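You operate a simulated robot arm through the tools that you are given. There is no shell and no other tool.

Carry out the task below with a simulated robot arm. There is one attempt and no reset: what you move stays moved.

TASK
Wind the length on Spruce's job card: preset it, zero the counter, start, and switch off once it stops.

The check looks at the end state, three seconds after you hand in, the way a careful person would. Anything else that was tipped, shoved, dropped, spilled or broken makes it a failure.

THE ROBOT
A 7-joint arm with a two-finger parallel gripper, fixed in place. Base frame: the origin is at the foot of the arm, x ahead of it, y to its left, z up. Units: mm, degrees, N and s.
With the tool pointing down near the work surface it reaches from about 380 to 900 mm from the base axis. Its first joint turns from -143.0 to 143.0 degrees. Payload 3 kg.
Tool frame: the origin (TCP) lies between the finger pads and is the grasp point; the fingertips stand 30 mm ahead of it; z points along the fingers, y is the line along which they close. The gripper opens to 94 mm. The fingers are 28 mm wide and 10 mm thick; the gripper's body (50 by 96 mm) begins 55 mm behind the TCP.
Orientation is told as [roll, pitch, yaw] about the base's x, y, z axes, in that order, counted from this pose: with the fingers straight down and closing along the base's y, the tool's x points along the base's -x, its y along +y and its z along -z.

THE INTERFACE
- The arm moves only by the tool jog_arm. Its argument "increments" is a list of rows, each an object of numbers (a shift or turn left out is 0, a gripper value left out holds the last): "dx", "dy", "dz": the shift along the base's x, y, z in mm; "wx", "wy", "wz": the turn, a rotation vector about the base's x, y, z in degrees. In form: [{"dx": .., "dy": .., "dz": .., "wx": .., "wy": .., "wz": ..}, ...]. A call has 1 to 20 rows; each row shifts and turns the commanded pose from where the row before left it. "claw" is the closure in counts, from 0 (fully open) to 255 (shut), set as the call begins (left out, the last holds). A row lasts 0.2 s, in which the tool goes at most 50 mm and 8.6 degrees; a call with a longer step from one row to the next is refused whole, and so is a gripper value outside its range. A pose out of reach is approached as far as the arm can. The call stops where the force on the tool passes 50 N (or 10 N more than at its start, if that is more) or the arm is blocked; 0.2 s more then pass. Each finger travels about 72 mm/s and halts on what it meets, pressing with about 42 N; the grip force reading is that of the motor and also rises with nothing between the fingers. The clock runs only during rows and for 0.2 s after the last one: add rows that do not move to give the fingers time. The reply holds the time, the measured pose of the TCP, the force on the tool along the base axes, the opening and the grip force, in the units named above and with some noise, with the torque about the TCP (base axes, N m) and any sound that the robot's microphone picked up.
- Cameras (640 x 400 px; columns grow to the right, rows downward): "scene" is fixed at [49.6, -648.1, 1386.6]; the picture's right is [0.71, -0.70, 0.00], its down [-0.18, -0.18, -0.97] and it looks along [0.68, 0.69, -0.26] (base axes); focal length 340 px, centre (320, 200). "wrist" rides on the gripper at [76, 14, -102] in the tool frame; the picture's right is [-0.18, 0.98, 0.00], its down [-0.75, -0.14, -0.64] and it looks along [-0.63, -0.12, 0.77] (tool axes); focal length 243 px, centre (320, 200). There is no depth. A picture from a camera that has moved, and an enlarged one, comes with that camera's place and axes in the base frame and with its lens.
- camera(camera): a new picture of that camera. It takes no simulated time.
- close_up(camera, box): a new picture of the part [left, top, right, bottom] of that camera's present view, enlarged. It takes no simulated time.
- close_job(): hands the job in; it is judged then, once.

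Nothing tells you positions but the pictures and the camera data. Unless the task says otherwise, let go and move clear before handing in.

The tools are called after ">>>" as a command line: name --argument value ..., lists and objects as JSON in quotes. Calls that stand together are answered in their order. jog_arm: Moves the arm, as the interface text tells. Its arguments: {"type":"object","properties":{"increments":{"type":"array","items":{"type":"object","properties":{"dx":{"type":"number"},"dy":{"type":"number"},"dz":{"type":"number"},"wx":{"type":"number"},"wy":{"type":"number"},"wz":{"type":"number"}}}},"claw":{"type":"number"}},"required":["increments"]} The other tools are called the same way: camera (camera) takes a picture; close_up (camera, box) takes an enlarged picture of a part of a camera's view; close_job () hands the job in.

At the start:

```text
time_s: 0.0
tool_pos: [581.7, 58.8, 1213.1]
orientation: [0.0, 0.0, -0.1]
force: [-0.2, 0.8, -0.2]
moment: [-0.02, -0.01, 0.0]
opening: 93.9
gripper_force: 0.1
```

scene: 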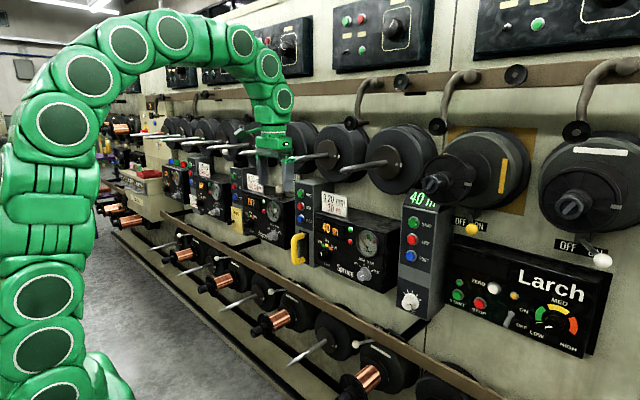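
wrist: 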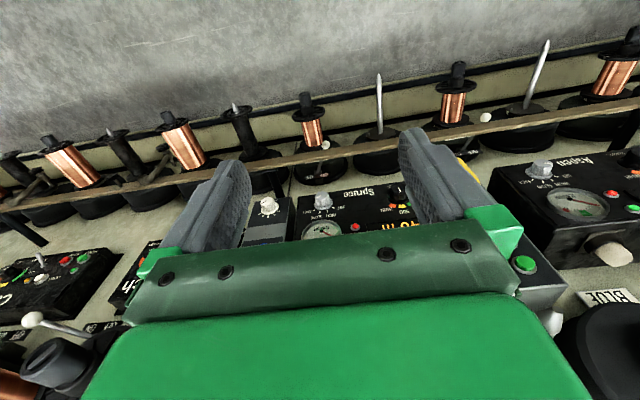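

I see a winding machine wall with several panels; Spruce's is in the middle with a card above it reading something like "120 m / 30 m". I'll look closer before moving.

>>> close_up --camera "scene" --box '[280, 170, 440, 300]'

>>> close_up --camera "scene" --box '[160, 140, 320, 250]'

>>> close_up --camera "scene" --box '[380, 160, 640, 360]'

>>> close_up --camera "wrist" --box '[230, 160, 440, 260]'

```text
3.08 times, centred on (360, 235) of scene
camera zoom: at [49.6, -648.1, 1386.6], right [0.71, -0.7, 0.0], down [-0.18, -0.18, -0.97], along [0.68, 0.69, -0.26], focal length 1046 px, centre (197, 92)
```

zoom: 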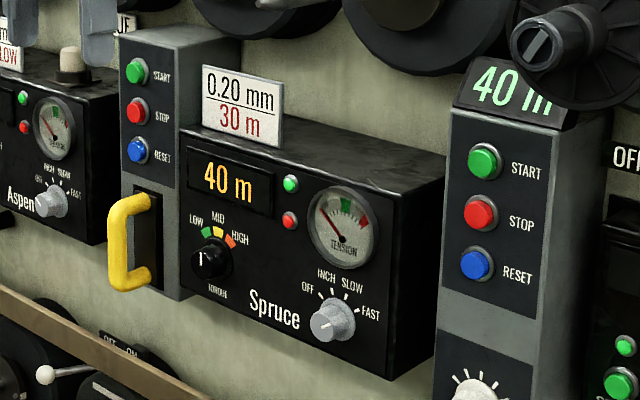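

```text
3.64 times, centred on (240, 195) of scene
camera zoom: at [49.6, -648.1, 1386.6], right [0.71, -0.7, 0.0], down [-0.18, -0.18, -0.97], along [0.68, 0.69, -0.26], focal length 1236 px, centre (611, 218)
```

zoom: 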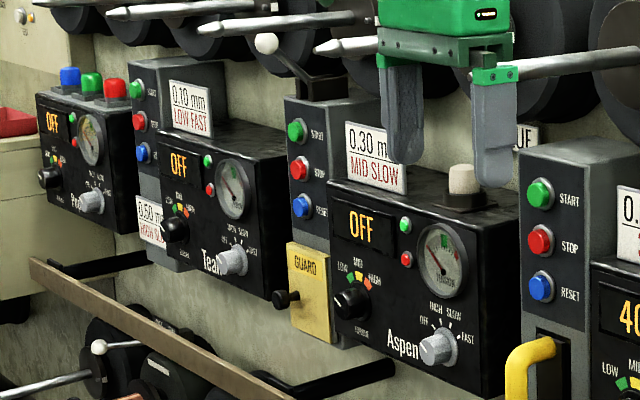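

```text
2.00 times, centred on (510, 260) of scene
camera zoom: at [49.6, -648.1, 1386.6], right [0.71, -0.7, 0.0], down [-0.18, -0.18, -0.97], along [0.68, 0.69, -0.26], focal length 680 px, centre (-60, 80)
```

zoom: 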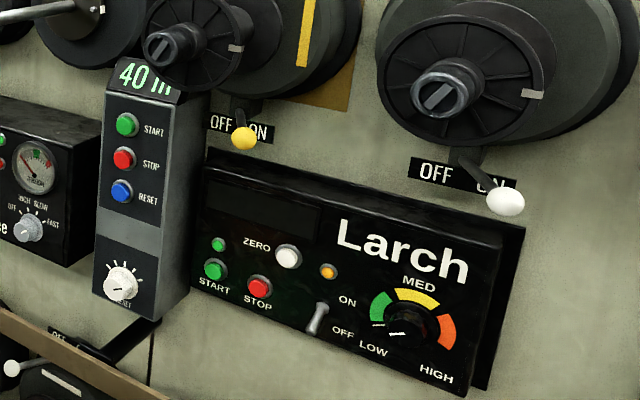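

```text
3.05 times, centred on (335, 210) of wrist
camera zoom: at [506.4, 73.2, 1314.9], right [0.18, 0.98, 0.0], down [0.75, -0.14, 0.64], along [0.63, -0.12, -0.77], focal length 739 px, centre (274, 170)
```

zoom: 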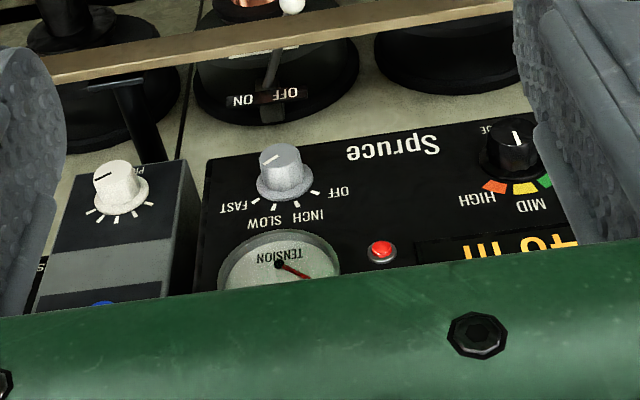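

Spruce's card reads 0.20 mm / 30 m. I need to work out which column (left with yellow handle, or right with 40 m display and a preset knob) belongs to Spruce, so I'll zoom in further.

>>> close_up --camera "scene" --box '[385, 170, 465, 330]'

>>> close_up --camera "scene" --box '[320, 215, 400, 300]'

>>> close_up --camera "scene" --box '[330, 100, 480, 200]'

>>> close_up --camera "scene" --box '[240, 240, 440, 400]'

>>> close_up --camera "scene" --box '[270, 0, 640, 110]'

>>> close_up --camera "wrist" --box '[0, 180, 200, 330]'

>>> close_up --camera "wrist" --box '[440, 100, 640, 320]'

```text
2.50 times, centred on (425, 250) of scene
camera zoom: at [49.6, -648.1, 1386.6], right [0.71, -0.7, 0.0], down [-0.18, -0.18, -0.97], along [0.68, 0.69, -0.26], focal length 850 px, centre (58, 75)
```

zoom: 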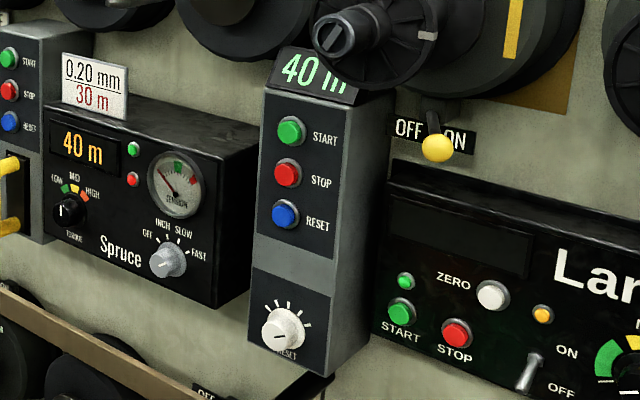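

```text
4.71 times, centred on (360, 258) of scene
camera zoom: at [49.6, -648.1, 1386.6], right [0.71, -0.7, 0.0], down [-0.18, -0.18, -0.97], along [0.68, 0.69, -0.26], focal length 1599 px, centre (132, -71)
```

zoom: 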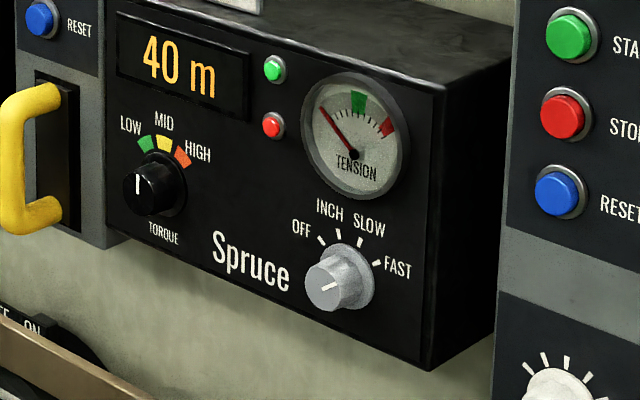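

```text
4.00 times, centred on (405, 150) of scene
camera zoom: at [49.6, -648.1, 1386.6], right [0.71, -0.7, 0.0], down [-0.18, -0.18, -0.97], along [0.68, 0.69, -0.26], focal length 1359 px, centre (-20, 400)
```

zoom: 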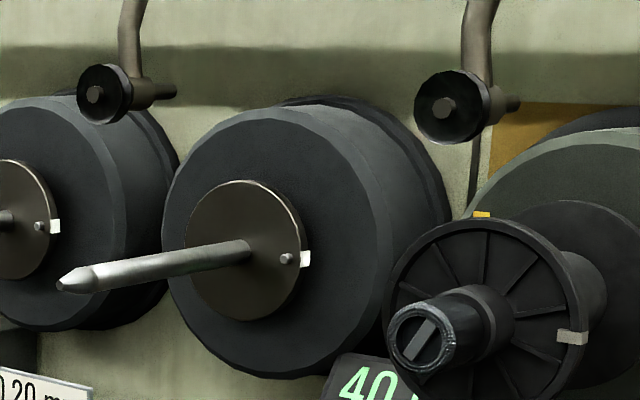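

```text
2.50 times, centred on (340, 320) of scene
camera zoom: at [49.6, -648.1, 1386.6], right [0.71, -0.7, 0.0], down [-0.18, -0.18, -0.97], along [0.68, 0.69, -0.26], focal length 850 px, centre (270, -100)
```

zoom: 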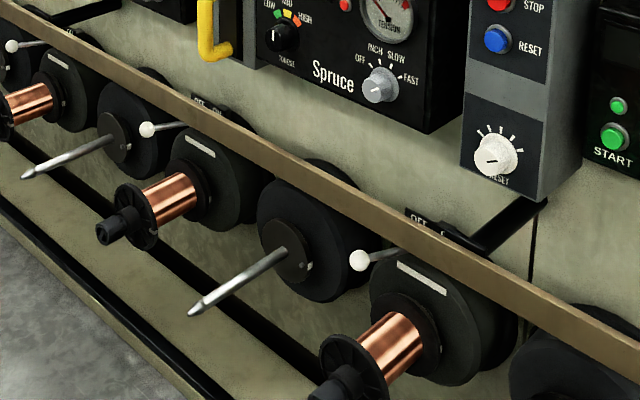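

```text
1.73 times, centred on (455, 55) of scene
camera zoom: at [49.6, -648.1, 1386.6], right [0.71, -0.7, 0.0], down [-0.18, -0.18, -0.97], along [0.68, 0.69, -0.26], focal length 588 px, centre (86, 451)
```

zoom: 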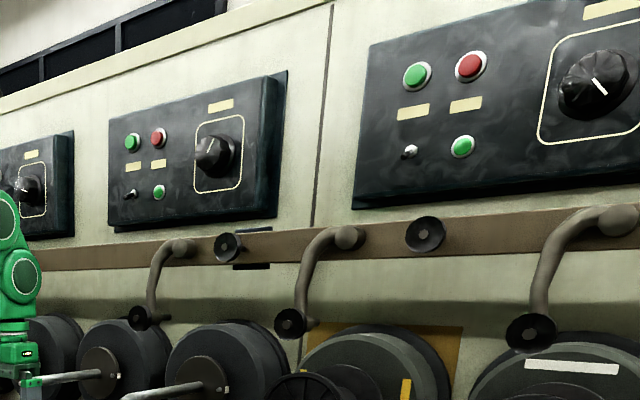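

```text
2.67 times, centred on (100, 255) of wrist
camera zoom: at [506.4, 73.2, 1314.9], right [0.18, 0.98, 0.0], down [0.75, -0.14, 0.64], along [0.63, -0.12, -0.77], focal length 647 px, centre (907, 53)
```

zoom: 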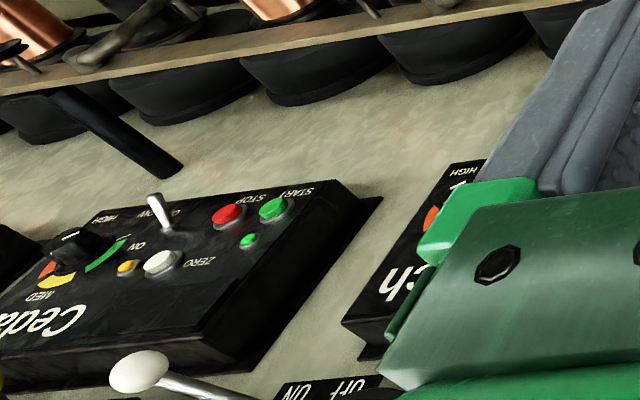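

```text
1.82 times, centred on (540, 210) of wrist
camera zoom: at [506.4, 73.2, 1314.9], right [0.18, 0.98, 0.0], down [0.75, -0.14, 0.64], along [0.63, -0.12, -0.77], focal length 441 px, centre (-80, 182)
```

zoom: 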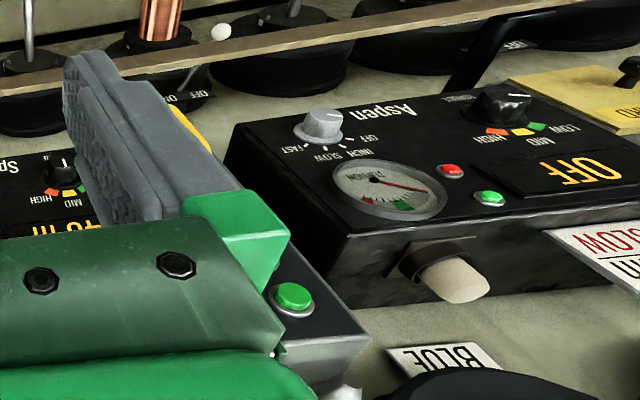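

Triangulating the two views, Spruce's speed knob tip is near (886, 2, 833) and the right-hand column's preset knob near (934, -159, 779), all facing the arm along -x. Next I'll swing the tool to point forward (+x), well back from the panels, so I can look straight at them.

>>> jog_arm --increments '[{"dz": -20, "dx": -2, "wy": -8.1818}, {"dz": -20, "dx": -2, "wy": -8.1818}, {"dz": -20, "dx": -2, "wy": -8.1818}, {"dz": -20, "wy": -8.1818}, {"dz": -20, "wy": -8.1818}, {"dz": -20, "wy": -8.1818}, {"dz": -20, "wy": -8.1818}, {"dz": -20, "wy": -8.1818}, {"dz": -20, "wy": -8.1818}, {"dz": -20, "wy": -8.1818}, {"dz": -20, "wy": -8.1818}]'

```text
time_s: 2.4
tool_pos: [691.3, 39.9, 1188.1]
orientation: [0.7, -87.1, -0.8]
force: [0.0, 0.4, 0.3]
moment: [0.01, 0.01, -0.01]
opening: 94.0
gripper_force: 0.1
out of reach, approached as far as the arm can: row 7, 8, 9, 10, 11
```

The pose was partly out of reach, and the arm settled at (691, 40, 1188) pointing forward. I'll look before going on.

>>> camera --camera "scene"

>>> camera --camera "wrist"

```text
taken
```

scene: 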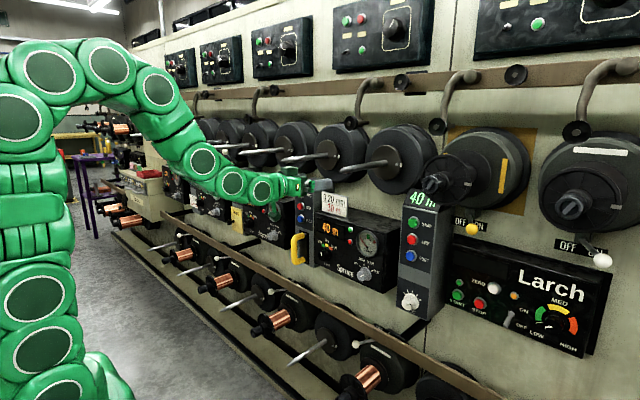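

```text
taken
camera wrist: at [585.7, 54.6, 1116.0], right [0.01, 0.98, 0.18], down [-0.6, -0.14, 0.78], along [0.8, -0.12, 0.59], focal length 243 px, centre (320, 200)
```

wrist: 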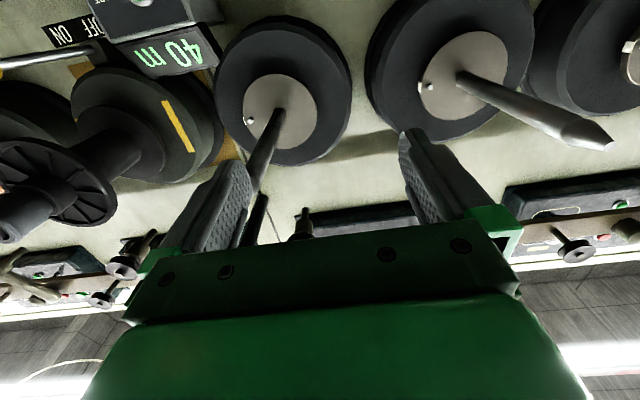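

The gripper now hangs at the height of the upper spindles, between two of them. I'll test a small downward move to learn where the commanded pose now stands.

>>> jog_arm --increments '[{"dz": -10}]'

```text
time_s: 2.8
tool_pos: [690.1, 38.9, 1178.9]
orientation: [0.5, -87.1, -0.6]
force: [0.6, 0.3, -0.1]
moment: [0.01, 0.01, -0.01]
opening: 94.3
gripper_force: 0.1
```

The command is re-anchored at the measured pose. I'll lower toward panel height while staying at x≈690, well clear of the panel fronts.

>>> jog_arm --increments '[{"dz": -25, "wy": -1}, {"dz": -25, "wy": -1}, {"dz": -25, "wy": -0.9}, {"dz": -25}, {"dz": -25}, {"dz": -25}, {"dz": -25, "dy": -10}, {"dz": -25, "dy": -10}, {"dz": -25, "dy": -10}, {"dz": -25, "dy": -10}, {"dz": -25, "dy": -10}]'

```text
time_s: 5.2
tool_pos: [739.2, 2.5, 1031.3]
orientation: [32.5, -90.1, -32.5]
force: [-0.6, -0.7, 0.0]
moment: [-0.02, 0.01, -0.02]
opening: 93.9
gripper_force: 0.1
out of reach, approached as far as the arm can: row 1, 2, 3, 4, 5, 6, 7, 8, 9, 10
```

The arm cannot fold that close with the tool horizontal; it sits at (739, 2, 1031). I'll continue downward with a bit more x, still clear of the panel fronts (x≈905).

>>> jog_arm --increments '[{"dx": 5, "dz": -15}, {"dx": 5, "dz": -15}, {"dx": 5, "dz": -15}, {"dx": 5, "dz": -15}]'

>>> camera --camera "scene"

>>> camera --camera "wrist"

```text
time_s: 6.2
tool_pos: [757.7, 4.2, 971.9]
orientation: [14.9, -89.9, -15.0]
force: [0.6, 0.6, 0.4]
moment: [0.03, 0.0, 0.01]
opening: 93.8
gripper_force: 0.1
```

```text
taken
```

scene: 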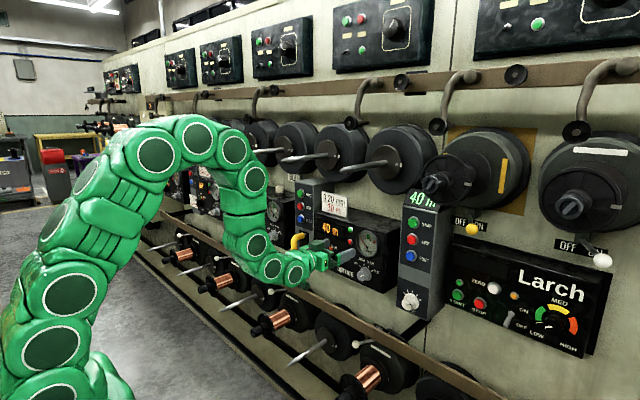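

```text
taken
camera wrist: at [656.1, 18.3, 894.6], right [0.0, 0.98, 0.18], down [-0.64, -0.14, 0.75], along [0.77, -0.12, 0.63], focal length 243 px, centre (320, 200)
```

wrist: 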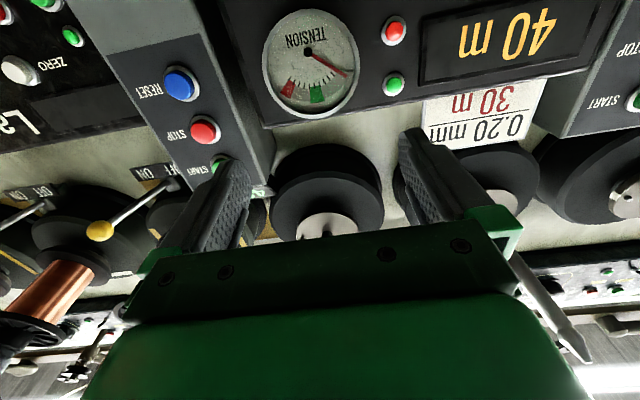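

The post right of Spruce has START/STOP/RESET at about (941, -145, 1050/995/941) and the preset knob near z≈779. I'll zoom in on the preset knob and speed knob again for the pointers and scales.

>>> close_up --camera "scene" --box '[390, 275, 440, 325]'

>>> close_up --camera "scene" --box '[340, 250, 400, 290]'

>>> close_up --camera "wrist" --box '[60, 0, 260, 200]'

>>> close_up --camera "scene" --box '[395, 180, 445, 280]'

```text
8.00 times, centred on (415, 300) of scene
camera zoom: at [49.6, -648.1, 1386.6], right [0.71, -0.7, 0.0], down [-0.18, -0.18, -0.97], along [0.68, 0.69, -0.26], focal length 2719 px, centre (-440, -600)
```

zoom: 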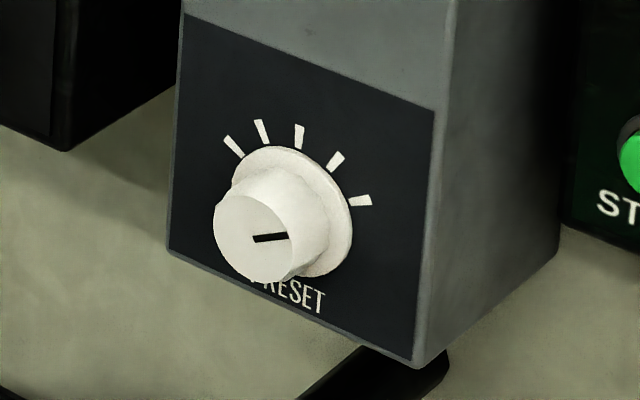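

```text
10.00 times, centred on (370, 270) of scene
camera zoom: at [49.6, -648.1, 1386.6], right [0.71, -0.7, 0.0], down [-0.18, -0.18, -0.97], along [0.68, 0.69, -0.26], focal length 3398 px, centre (-180, -500)
```

zoom: 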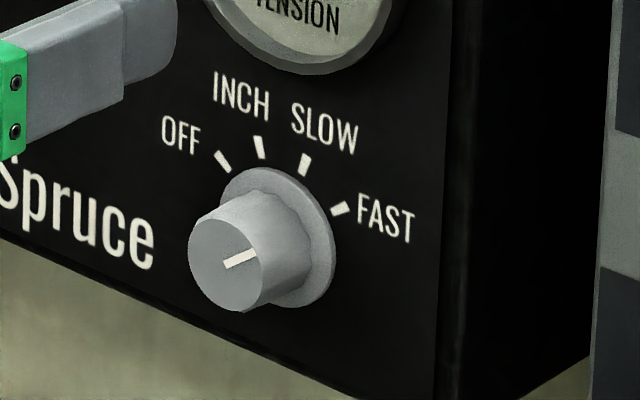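

```text
2.00 times, centred on (160, 100) of wrist
camera zoom: at [656.1, 18.3, 894.6], right [0.0, 0.98, 0.18], down [-0.64, -0.14, 0.75], along [0.77, -0.12, 0.63], focal length 485 px, centre (640, 400)
```

zoom: 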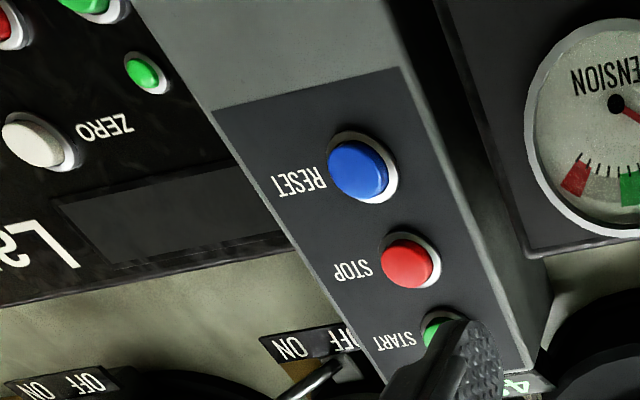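

```text
4.00 times, centred on (420, 230) of scene
camera zoom: at [49.6, -648.1, 1386.6], right [0.71, -0.7, 0.0], down [-0.18, -0.18, -0.97], along [0.68, 0.69, -0.26], focal length 1359 px, centre (-80, 80)
```

zoom: 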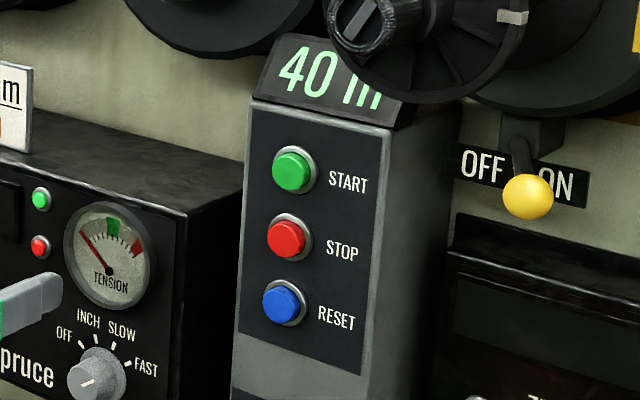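

The preset pointer sits at the rightmost of five ticks (40 m), and the speed knob is at FAST. I'll move the gripper to stand in front of the preset knob at a distance, around (810, -159, 785).

>>> jog_arm --increments '[{"dx": 6, "dy": -20, "dz": -23}, {"dx": 6, "dy": -20, "dz": -23}, {"dx": 6, "dy": -20, "dz": -23}, {"dx": 6, "dy": -20, "dz": -23}, {"dx": 6, "dy": -20, "dz": -23}, {"dx": 6, "dy": -20, "dz": -23}, {"dx": 6, "dy": -20, "dz": -23}, {"dx": 6, "dy": -23, "dz": -24}]'

>>> camera --camera "scene"

>>> camera --camera "wrist"

```text
time_s: 8.0
tool_pos: [806.4, -159.6, 786.0]
orientation: [40.4, -90.0, -40.6]
force: [0.3, -0.1, -0.4]
moment: [0.01, 0.0, 0.01]
opening: 93.9
gripper_force: 0.2
```

```text
taken
```

scene: 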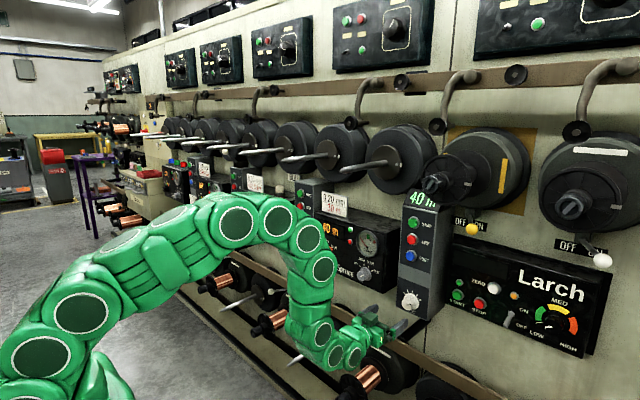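

```text
taken
camera wrist: at [705.2, -144.4, 710.0], right [0.0, 0.98, 0.18], down [-0.64, -0.14, 0.75], along [0.77, -0.12, 0.63], focal length 243 px, centre (320, 200)
```

wrist: 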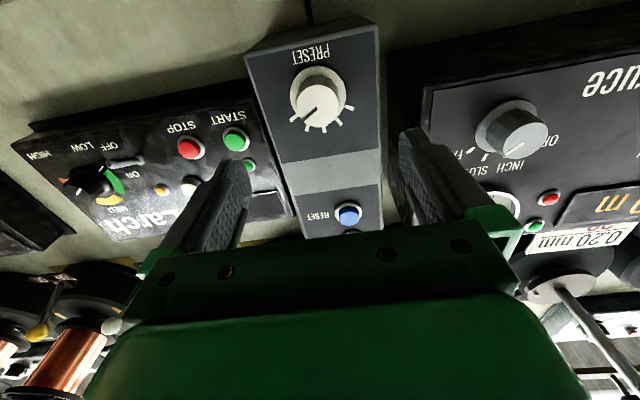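

Now the preset knob is nicely in view between the fingers. I'll zoom to see the pointer and check the wrist's clearance over the lower spools.

>>> close_up --camera "wrist" --box '[250, 30, 400, 140]'

>>> close_up --camera "scene" --box '[280, 270, 460, 400]'

```text
3.64 times, centred on (325, 85) of wrist
camera zoom: at [705.2, -144.4, 710.0], right [0.0, 0.98, 0.18], down [-0.64, -0.14, 0.75], along [0.77, -0.12, 0.63], focal length 882 px, centre (302, 618)
```

zoom: 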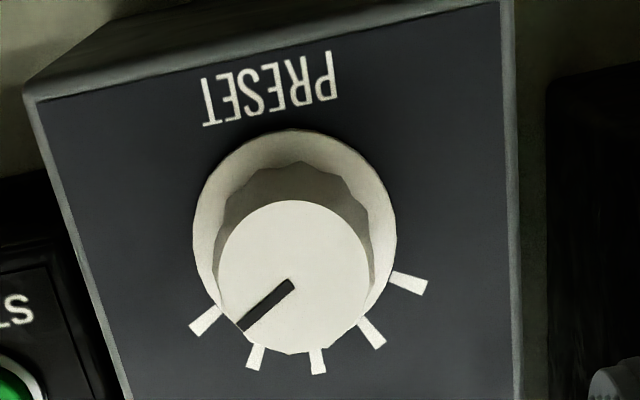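

```text
3.08 times, centred on (370, 335) of scene
camera zoom: at [49.6, -648.1, 1386.6], right [0.71, -0.7, 0.0], down [-0.18, -0.18, -0.97], along [0.68, 0.69, -0.26], focal length 1046 px, centre (166, -215)
```

zoom: 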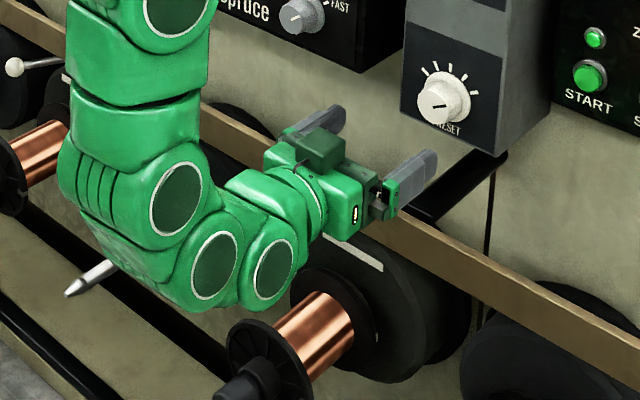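

The preset knob is about 36 mm in diameter with its face near (915, -159.5, 779), and the arm has safe clearance. I'll align on its axis and advance to x≈860 with the fingers open, then re-check.

>>> jog_arm --increments '[{"dz": -3.5}, {"dz": -3.5, "dx": 5}, {"dx": 12}, {"dx": 12}, {"dx": 12}, {"dx": 12}]' --claw 60

>>> camera --camera "wrist"

>>> camera --camera "scene"

```text
time_s: 9.4
tool_pos: [859.2, -159.2, 779.8]
orientation: [49.9, -90.0, -50.1]
force: [0.2, -0.4, -0.6]
moment: [0.04, 0.0, -0.01]
opening: 71.9
gripper_force: 0.1
```

```text
taken
camera wrist: at [757.2, -145.2, 702.4], right [0.0, 0.98, 0.18], down [-0.64, -0.14, 0.75], along [0.77, -0.12, 0.63], focal length 243 px, centre (320, 200)
```

wrist: 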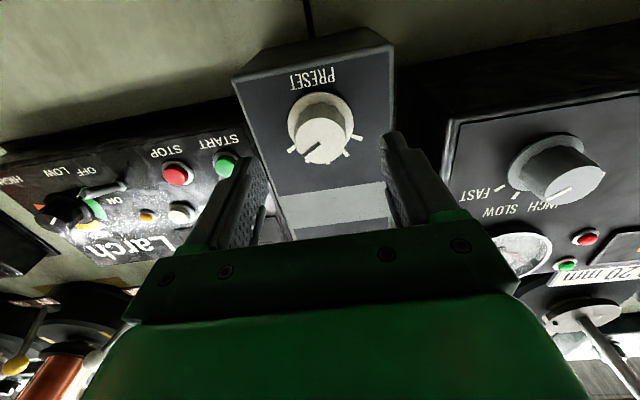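

```text
taken
```

scene: 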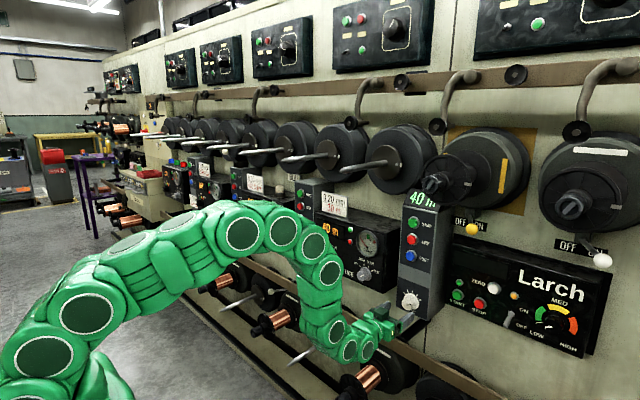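

>>> close_up --camera "wrist" --box '[260, 70, 400, 170]'

>>> close_up --camera "scene" --box '[350, 270, 450, 350]'

```text
4.00 times, centred on (330, 120) of wrist
camera zoom: at [757.2, -145.2, 702.4], right [0.0, 0.98, 0.18], down [-0.64, -0.14, 0.75], along [0.77, -0.12, 0.63], focal length 970 px, centre (280, 520)
```

zoom: 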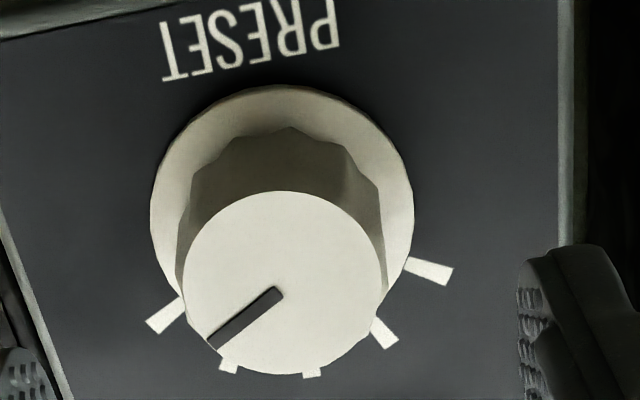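

```text
5.00 times, centred on (400, 310) of scene
camera zoom: at [49.6, -648.1, 1386.6], right [0.71, -0.7, 0.0], down [-0.18, -0.18, -0.97], along [0.68, 0.69, -0.26], focal length 1699 px, centre (-80, -350)
```

zoom: 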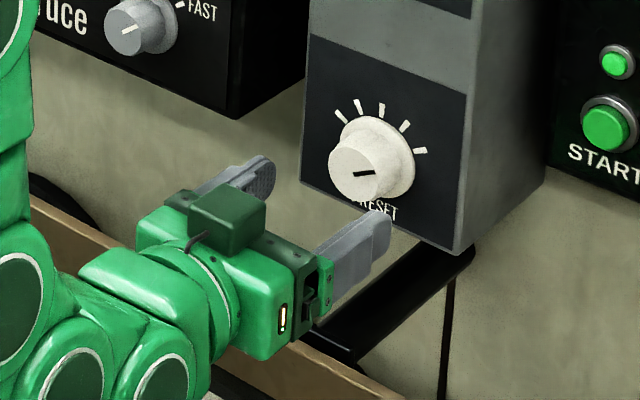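

The knob axis is at y≈-159.3, z≈780, in line with the TCP. I'll advance so that the fingertips straddle the knob (TCP x≈912), then close on it.

>>> jog_arm --increments '[{"dx": 12}, {"dx": 12}, {"dx": 12}, {"dx": 10}, {"dx": 7}, {}]'

>>> camera --camera "wrist"

>>> close_up --camera "scene" --box '[350, 250, 450, 330]'

```text
time_s: 10.8
tool_pos: [913.8, -159.7, 778.7]
orientation: [17.6, -89.9, -17.7]
force: [0.0, 0.0, -0.6]
moment: [0.0, 0.0, 0.01]
opening: 71.9
gripper_force: 0.1
```

```text
taken
camera wrist: at [810.6, -144.7, 702.6], right [0.0, 0.98, 0.18], down [-0.64, -0.14, 0.75], along [0.77, -0.12, 0.63], focal length 243 px, centre (320, 200)
```

wrist: 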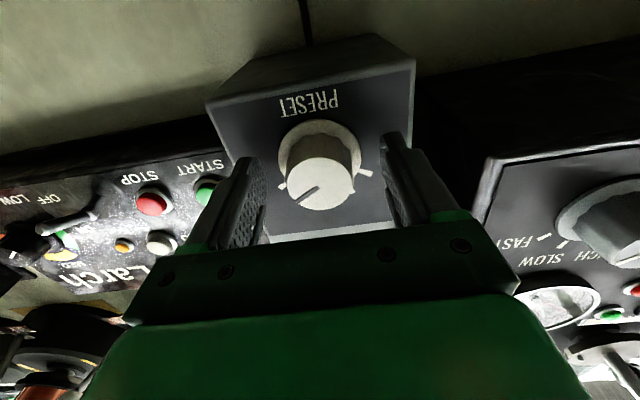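

```text
5.00 times, centred on (400, 290) of scene
camera zoom: at [49.6, -648.1, 1386.6], right [0.71, -0.7, 0.0], down [-0.18, -0.18, -0.97], along [0.68, 0.69, -0.26], focal length 1699 px, centre (-80, -250)
```

zoom: 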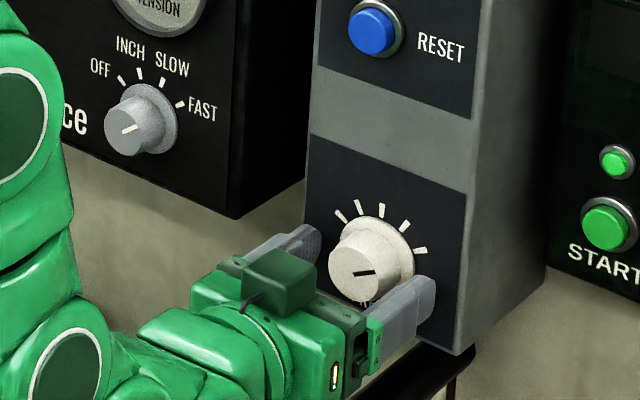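

The knob face sits right at the TCP between the fingers. I'll close gently on it now.

>>> jog_arm --increments '[{}, {}, {}, {}]' --claw 255

```text
time_s: 11.8
tool_pos: [912.4, -160.2, 779.2]
orientation: [31.7, -89.9, -31.9]
force: [4.1, -10.8, -2.5]
moment: [-0.01, 0.07, -0.03]
opening: 41.2
gripper_force: 45.0
```

Gripped at 41 mm with a small side force. I'll ease that and roll the knob counter-clockwise (-x rotation) in small steps, about one tick (25°).

>>> jog_arm --increments '[{"dy": -0.7}, {"wx": -6}, {"wx": -6}, {"wx": -6}, {"wx": -6}, {}]'

>>> close_up --camera "scene" --box '[320, 180, 460, 320]'

>>> close_up --camera "wrist" --box '[240, 100, 400, 220]'

```text
time_s: 13.2
tool_pos: [912.1, -161.7, 779.4]
orientation: [-90.0, -66.0, 89.9]
force: [-12.0, -21.0, 11.5]
moment: [0.1, -0.19, -0.23]
opening: 41.2
gripper_force: 44.7
```

```text
2.86 times, centred on (390, 250) of scene
camera zoom: at [49.6, -648.1, 1386.6], right [0.71, -0.7, 0.0], down [-0.18, -0.18, -0.97], along [0.68, 0.69, -0.26], focal length 971 px, centre (120, 57)
```

zoom: 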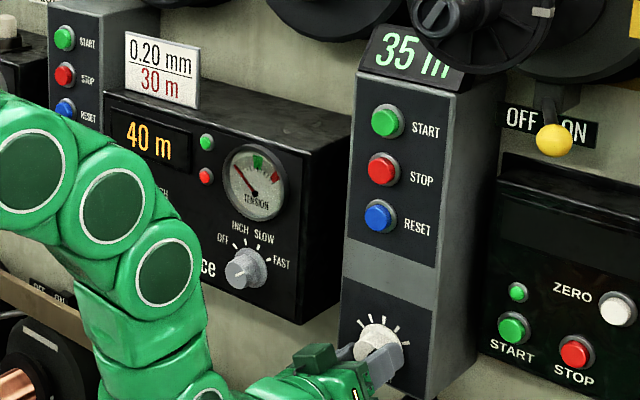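

```text
3.33 times, centred on (320, 160) of wrist
camera zoom: at [810.7, -178.9, 703.6], right [0.0, 0.97, -0.23], down [-0.64, 0.18, 0.75], along [0.77, 0.15, 0.63], focal length 809 px, centre (320, 333)
```

zoom: 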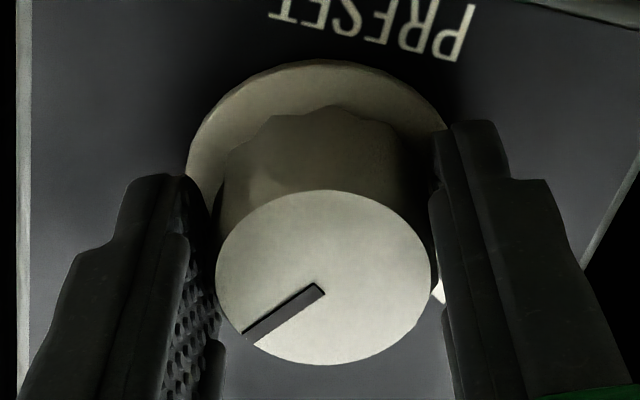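

The post's green display changed from 40 to 35 m, so it shows the preset (25° = 5 m), and Spruce's amber display is the count. I'll ease the side load and turn one more tick toward 30 m.

>>> jog_arm --increments '[{"dy": 0.8}, {}]'

```text
time_s: 13.8
tool_pos: [912.8, -161.5, 780.2]
orientation: [-90.2, -66.1, 89.8]
force: [-4.1, -36.0, 14.6]
moment: [0.13, -0.04, -0.32]
opening: 41.4
gripper_force: 44.9
```

>>> jog_arm --increments '[{"dy": -1.2, "dz": 0.5}, {"dy": -1.0, "dz": 0.4}, {}]'

```text
time_s: 14.6
tool_pos: [912.1, -161.8, 780.7]
orientation: [-89.9, -66.0, 89.8]
force: [0.3, -28.7, 10.4]
moment: [0.11, -0.5, -0.44]
opening: 41.3
gripper_force: 44.6
```

>>> jog_arm --increments '[{"wx": -5, "dy": -0.5}, {"wx": -5, "dy": -0.5}, {"wx": -5}, {"wx": -5}, {"wx": -4}, {}]'

>>> close_up --camera "scene" --box '[320, 180, 460, 320]'

>>> close_up --camera "wrist" --box '[240, 100, 400, 220]'

```text
time_s: 16.0
tool_pos: [914.0, -162.6, 780.3]
orientation: [-90.1, -42.0, 90.0]
force: [-8.0, -16.9, 16.1]
moment: [0.08, -0.14, -0.16]
opening: 41.3
gripper_force: 45.3
```

```text
2.86 times, centred on (390, 250) of scene
camera zoom: at [49.6, -648.1, 1386.6], right [0.71, -0.7, 0.0], down [-0.18, -0.18, -0.97], along [0.68, 0.69, -0.26], focal length 971 px, centre (120, 57)
```

zoom: 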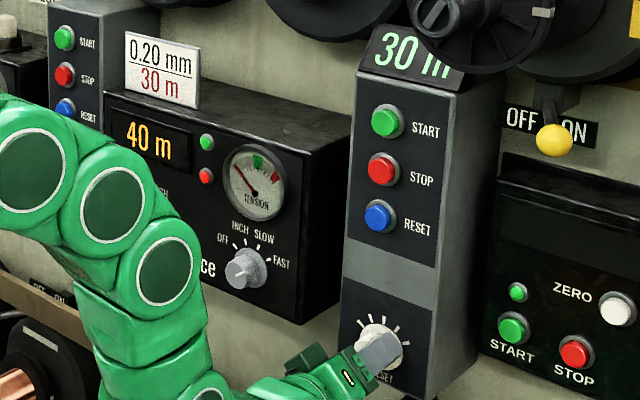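

```text
3.33 times, centred on (320, 160) of wrist
camera zoom: at [810.7, -209.3, 718.3], right [0.0, 0.79, -0.61], down [-0.64, 0.47, 0.61], along [0.77, 0.39, 0.51], focal length 809 px, centre (320, 333)
```

zoom: 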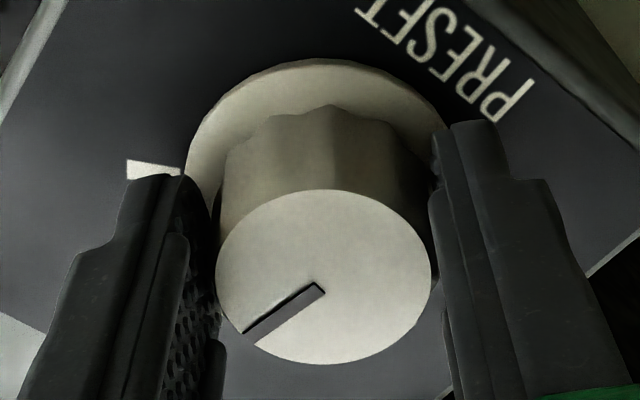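

The preset display now reads 30 m. I'll open the fingers and back straight off, then check that it stays at 30.

>>> jog_arm --increments '[{}, {}, {}]' --claw 60

>>> close_up --camera "scene" --box '[320, 180, 460, 320]'

>>> close_up --camera "wrist" --box '[240, 100, 400, 220]'

```text
time_s: 16.8
tool_pos: [912.3, -161.9, 780.2]
orientation: [-90.0, -42.0, 89.9]
force: [-0.2, 0.2, 0.1]
moment: [-0.01, 0.01, -0.04]
opening: 71.9
gripper_force: 0.2
```

```text
2.86 times, centred on (390, 250) of scene
camera zoom: at [49.6, -648.1, 1386.6], right [0.71, -0.7, 0.0], down [-0.18, -0.18, -0.97], along [0.68, 0.69, -0.26], focal length 971 px, centre (120, 57)
```

zoom: 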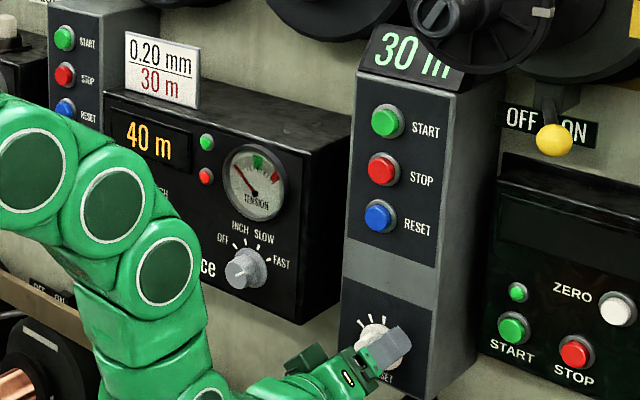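

```text
3.33 times, centred on (320, 160) of wrist
camera zoom: at [810.7, -208.9, 717.7], right [0.0, 0.79, -0.61], down [-0.64, 0.47, 0.61], along [0.77, 0.39, 0.51], focal length 809 px, centre (320, 333)
```

zoom: 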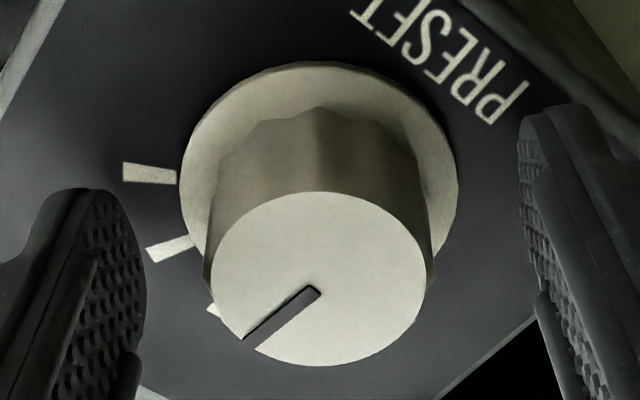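

Preset is settled at 30 m. Now I'll back off, close the fingers into a blunt tip, undo the roll, and rise in front of the RESET button (≈949, -148, 939).

>>> jog_arm --increments '[{"dx": -20}, {"dx": -20}, {"dx": -20}, {"wx": 6, "dz": 10}, {"wx": 7, "dz": 20, "dy": 2}, {"wx": 7, "dz": 20, "dy": 2}, {"wx": 7, "dz": 20, "dy": 2}, {"wx": 7, "dz": 20, "dy": 2}, {"wx": 7, "dz": 20, "dy": 2}, {"wx": 7, "dz": 20, "dy": 2}, {"dz": 20, "dy": 1}, {"dz": 9}, {}]'

>>> jog_arm --increments '[{}, {}, {}, {}]' --claw 255

>>> camera --camera "wrist"

>>> camera --camera "scene"

```text
time_s: 19.6
tool_pos: [853.2, -149.4, 940.3]
orientation: [60.0, -89.9, -60.1]
force: [0.0, 0.2, 0.8]
moment: [0.02, -0.01, 0.02]
opening: 71.9
gripper_force: 0.1
```

```text
time_s: 20.6
tool_pos: [853.6, -149.2, 939.9]
orientation: [27.5, -89.9, -27.7]
force: [-0.2, 0.3, -0.8]
moment: [-0.01, 0.0, -0.01]
opening: 0.0
gripper_force: 32.8
```

```text
taken
camera wrist: at [751.2, -134.5, 862.9], right [0.0, 0.98, 0.18], down [-0.64, -0.14, 0.75], along [0.77, -0.12, 0.63], focal length 243 px, centre (320, 200)
```

wrist: 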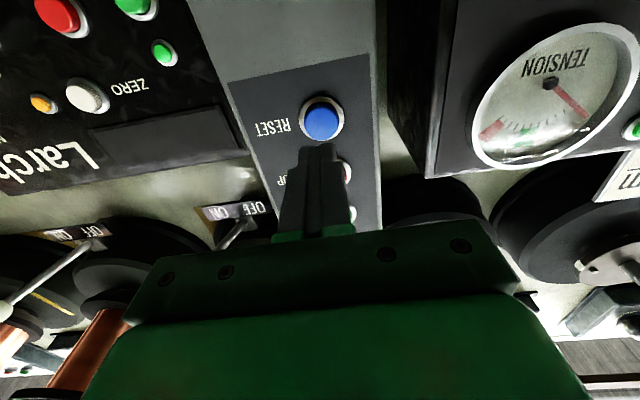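

```text
taken
```

scene: 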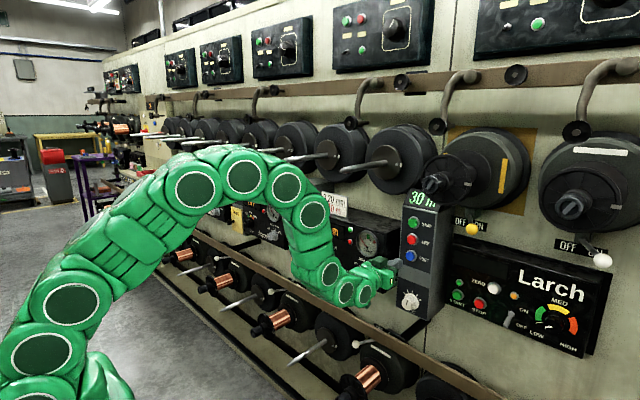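

The closed tip lines up with the blue RESET button (≈947, -147.5, 941). I'll advance to just short of it, then press in small steps.

>>> jog_arm --increments '[{"dx": 12, "dy": 1.7, "dz": 1}, {"dx": 12}, {"dx": 12}, {"dx": 10}, {"dx": 6}, {}]'

>>> camera --camera "wrist"

>>> close_up --camera "scene" --box '[320, 180, 460, 320]'

```text
time_s: 22.0
tool_pos: [904.7, -148.2, 940.9]
orientation: [33.9, -89.9, -34.0]
force: [-0.7, -0.2, -0.9]
moment: [-0.04, 0.03, 0.01]
opening: 0.2
gripper_force: 32.5
```

```text
taken
camera wrist: at [803.2, -132.9, 863.4], right [0.0, 0.98, 0.18], down [-0.64, -0.14, 0.75], along [0.77, -0.12, 0.63], focal length 243 px, centre (320, 200)
```

wrist: 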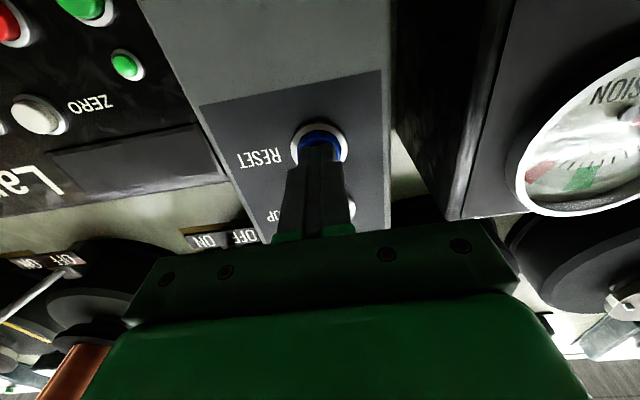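

```text
2.86 times, centred on (390, 250) of scene
camera zoom: at [49.6, -648.1, 1386.6], right [0.71, -0.7, 0.0], down [-0.18, -0.18, -0.97], along [0.68, 0.69, -0.26], focal length 971 px, centre (120, 57)
```

zoom: 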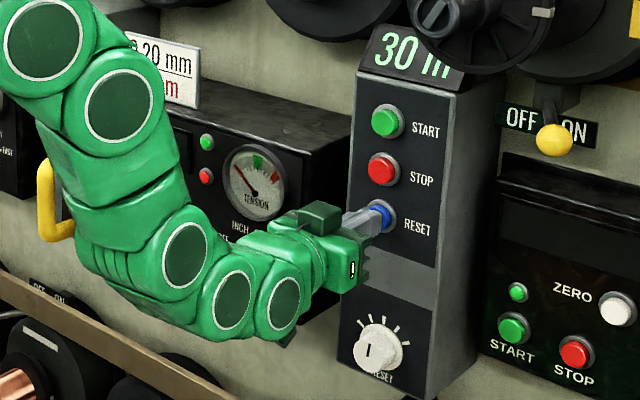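

The tip is right in front of RESET. I'll now press in small steps and watch the force and sound.

>>> jog_arm --increments '[{"dx": 3}, {"dx": 3}, {"dx": 2}, {"dx": 2}, {}]'

```text
time_s: 22.9
tool_pos: [912.2, -147.3, 940.0]
orientation: [3.1, -89.9, -3.1]
force: [-47.3, 6.8, 8.9]
moment: [-0.1, -0.48, 0.18]
opening: 0.1
gripper_force: 32.7
heard: click
stopped in row 4: the force on the tool passed its limit at 56 N (the readings are from after the stop); the commanded pose is now the measured one
```

A click was heard as the button bottomed out. I'll back off and check Spruce's counter.

>>> jog_arm --increments '[{"dx": -4}, {"dx": -10}, {"dx": -15}, {"dx": -20}, {}]'

>>> camera --camera "wrist"

>>> close_up --camera "scene" --box '[300, 180, 460, 320]'

```text
time_s: 24.1
tool_pos: [863.8, -148.0, 939.5]
orientation: [-6.4, -89.9, 6.5]
force: [-0.1, -0.7, -0.6]
moment: [0.0, 0.02, 0.01]
opening: 0.1
gripper_force: 32.8
```

```text
taken
camera wrist: at [761.5, -132.8, 863.9], right [0.0, 0.98, 0.18], down [-0.64, -0.14, 0.75], along [0.77, -0.12, 0.63], focal length 243 px, centre (320, 200)
```

wrist: 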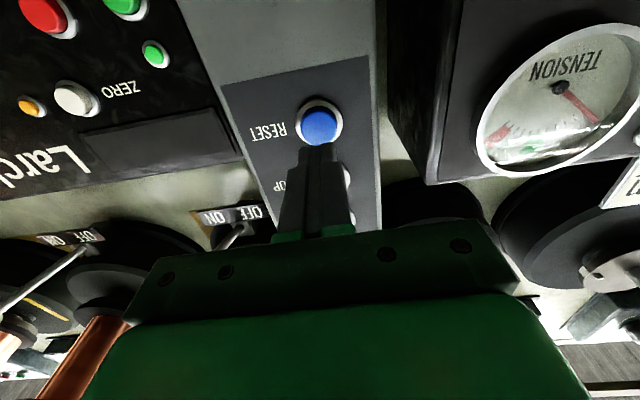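

```text
2.86 times, centred on (380, 250) of scene
camera zoom: at [49.6, -648.1, 1386.6], right [0.71, -0.7, 0.0], down [-0.18, -0.18, -0.97], along [0.68, 0.69, -0.26], focal length 971 px, centre (149, 57)
```

zoom: 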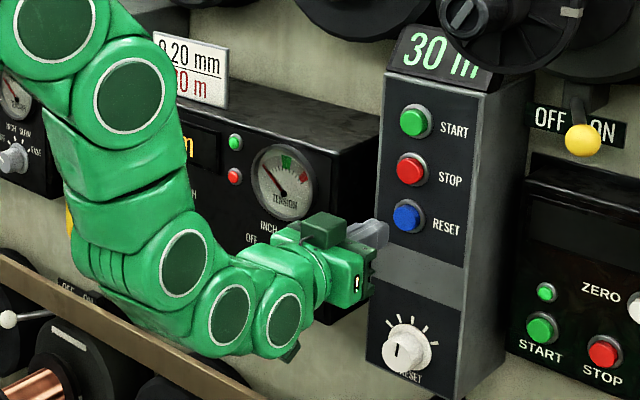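

The arm hides Spruce's display from the scene camera. I'll drop down a bit to unmask it.

>>> jog_arm --increments '[{"dz": -25}, {"dz": -25}, {"dz": -25}, {"dz": -25}, {}]'

>>> close_up --camera "scene" --box '[280, 180, 460, 320]'

```text
time_s: 25.3
tool_pos: [862.8, -147.0, 838.4]
orientation: [1.4, -89.9, -1.5]
force: [-0.1, 0.0, 0.1]
moment: [0.0, -0.01, 0.01]
opening: 0.0
gripper_force: 32.8
```

```text
2.86 times, centred on (370, 250) of scene
camera zoom: at [49.6, -648.1, 1386.6], right [0.71, -0.7, 0.0], down [-0.18, -0.18, -0.97], along [0.68, 0.69, -0.26], focal length 971 px, centre (177, 57)
```

zoom: 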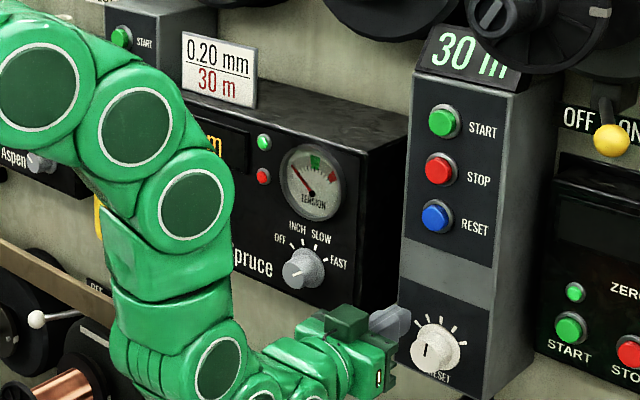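

Still mostly hidden; I'll go a little lower and to the right so the arm clears the display.

>>> jog_arm --increments '[{"dz": -20, "dy": -10}, {"dz": -20, "dy": -10}, {"dz": -15, "dy": -10}, {"dy": -10}, {"dy": -10}, {}]'

>>> close_up --camera "scene" --box '[280, 180, 460, 320]'

```text
time_s: 26.7
tool_pos: [863.1, -199.3, 784.1]
orientation: [-2.2, -89.9, 2.0]
force: [0.6, -0.8, 0.1]
moment: [0.04, -0.03, -0.03]
opening: 0.0
gripper_force: 33.0
```

```text
2.86 times, centred on (370, 250) of scene
camera zoom: at [49.6, -648.1, 1386.6], right [0.71, -0.7, 0.0], down [-0.18, -0.18, -0.97], along [0.68, 0.69, -0.26], focal length 971 px, centre (177, 57)
```

zoom: 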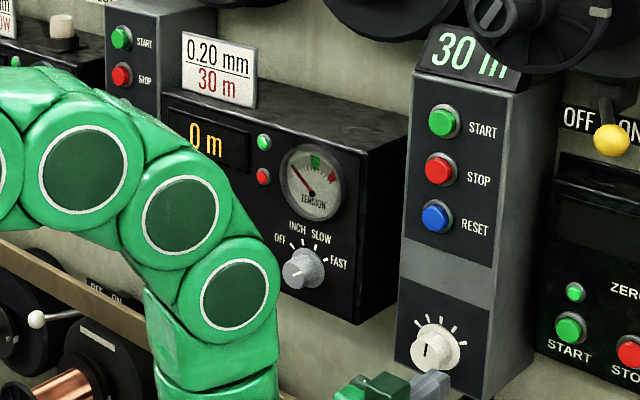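

Spruce's counter reads 0 m and the preset 30 m; the link is confirmed. Next I'll rise in front of START (≈947, -148, 1050) with x held back at about 855.

>>> jog_arm --increments '[{"dx": -8, "dy": 10, "dz": 10}, {"dy": 10, "dz": 20}, {"dy": 10, "dz": 20}, {"dy": 10, "dz": 20}, {"dy": 11, "dz": 20}, {"dz": 20}, {"dz": 20}, {"dz": 20}, {"dz": 20}, {"dz": 20}, {"dz": 20}, {"dz": 20}, {"dz": 20}, {"dz": 16}, {}]'

>>> camera --camera "wrist"

>>> camera --camera "scene"

```text
time_s: 29.9
tool_pos: [853.5, -145.7, 1050.3]
orientation: [-1.0, -89.9, 0.9]
force: [-1.2, 1.1, -0.3]
moment: [-0.02, 0.02, -0.02]
opening: 0.1
gripper_force: 32.9
```

```text
taken
camera wrist: at [752.6, -131.4, 973.9], right [0.0, 0.98, 0.18], down [-0.64, -0.14, 0.76], along [0.77, -0.12, 0.63], focal length 243 px, centre (320, 200)
```

wrist: 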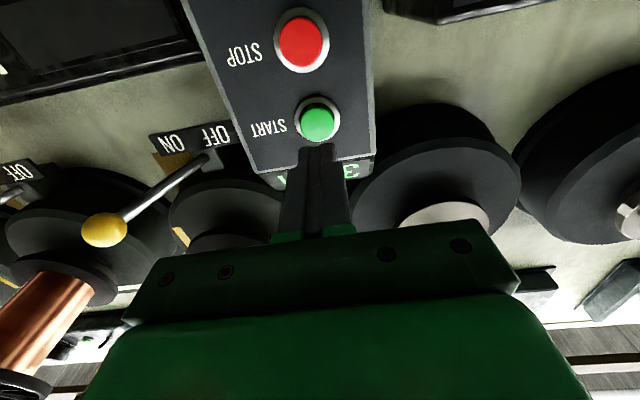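

```text
taken
```

scene: 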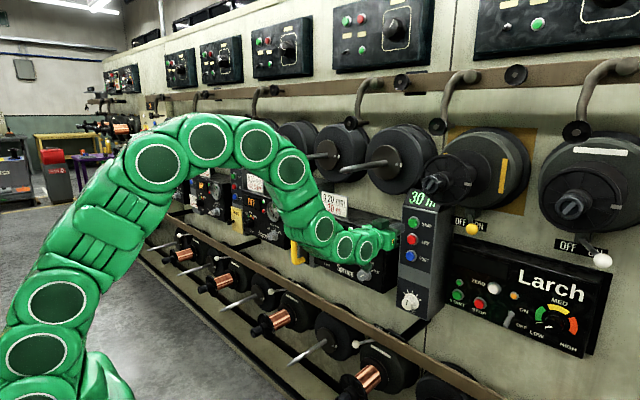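

START is centred at about (947, -148, 1052). I'll shift slightly, advance to just short of it, then press.

>>> jog_arm --increments '[{"dx": 12, "dy": -2.2, "dz": 1.5}, {"dx": 12}, {"dx": 12}, {"dx": 10}, {"dx": 5}, {}]'

>>> jog_arm --increments '[{"dx": 3}, {"dx": 2}, {"dx": 2}, {"dx": 1.5}]'

```text
time_s: 31.3
tool_pos: [905.5, -148.6, 1052.7]
orientation: [5.6, -90.0, -5.7]
force: [-1.6, 0.3, -0.7]
moment: [-0.01, -0.01, 0.0]
opening: 0.0
gripper_force: 32.8
```

```text
time_s: 32.2
tool_pos: [911.0, -149.7, 1052.7]
orientation: [-0.6, -89.7, 0.5]
force: [-47.0, 5.7, 3.7]
moment: [0.03, -0.31, 0.12]
opening: 0.0
gripper_force: 32.9
heard: click
stopped in row 4: the force on the tool passed its limit at 57 N (the readings are from after the stop); the commanded pose is now the measured one
```

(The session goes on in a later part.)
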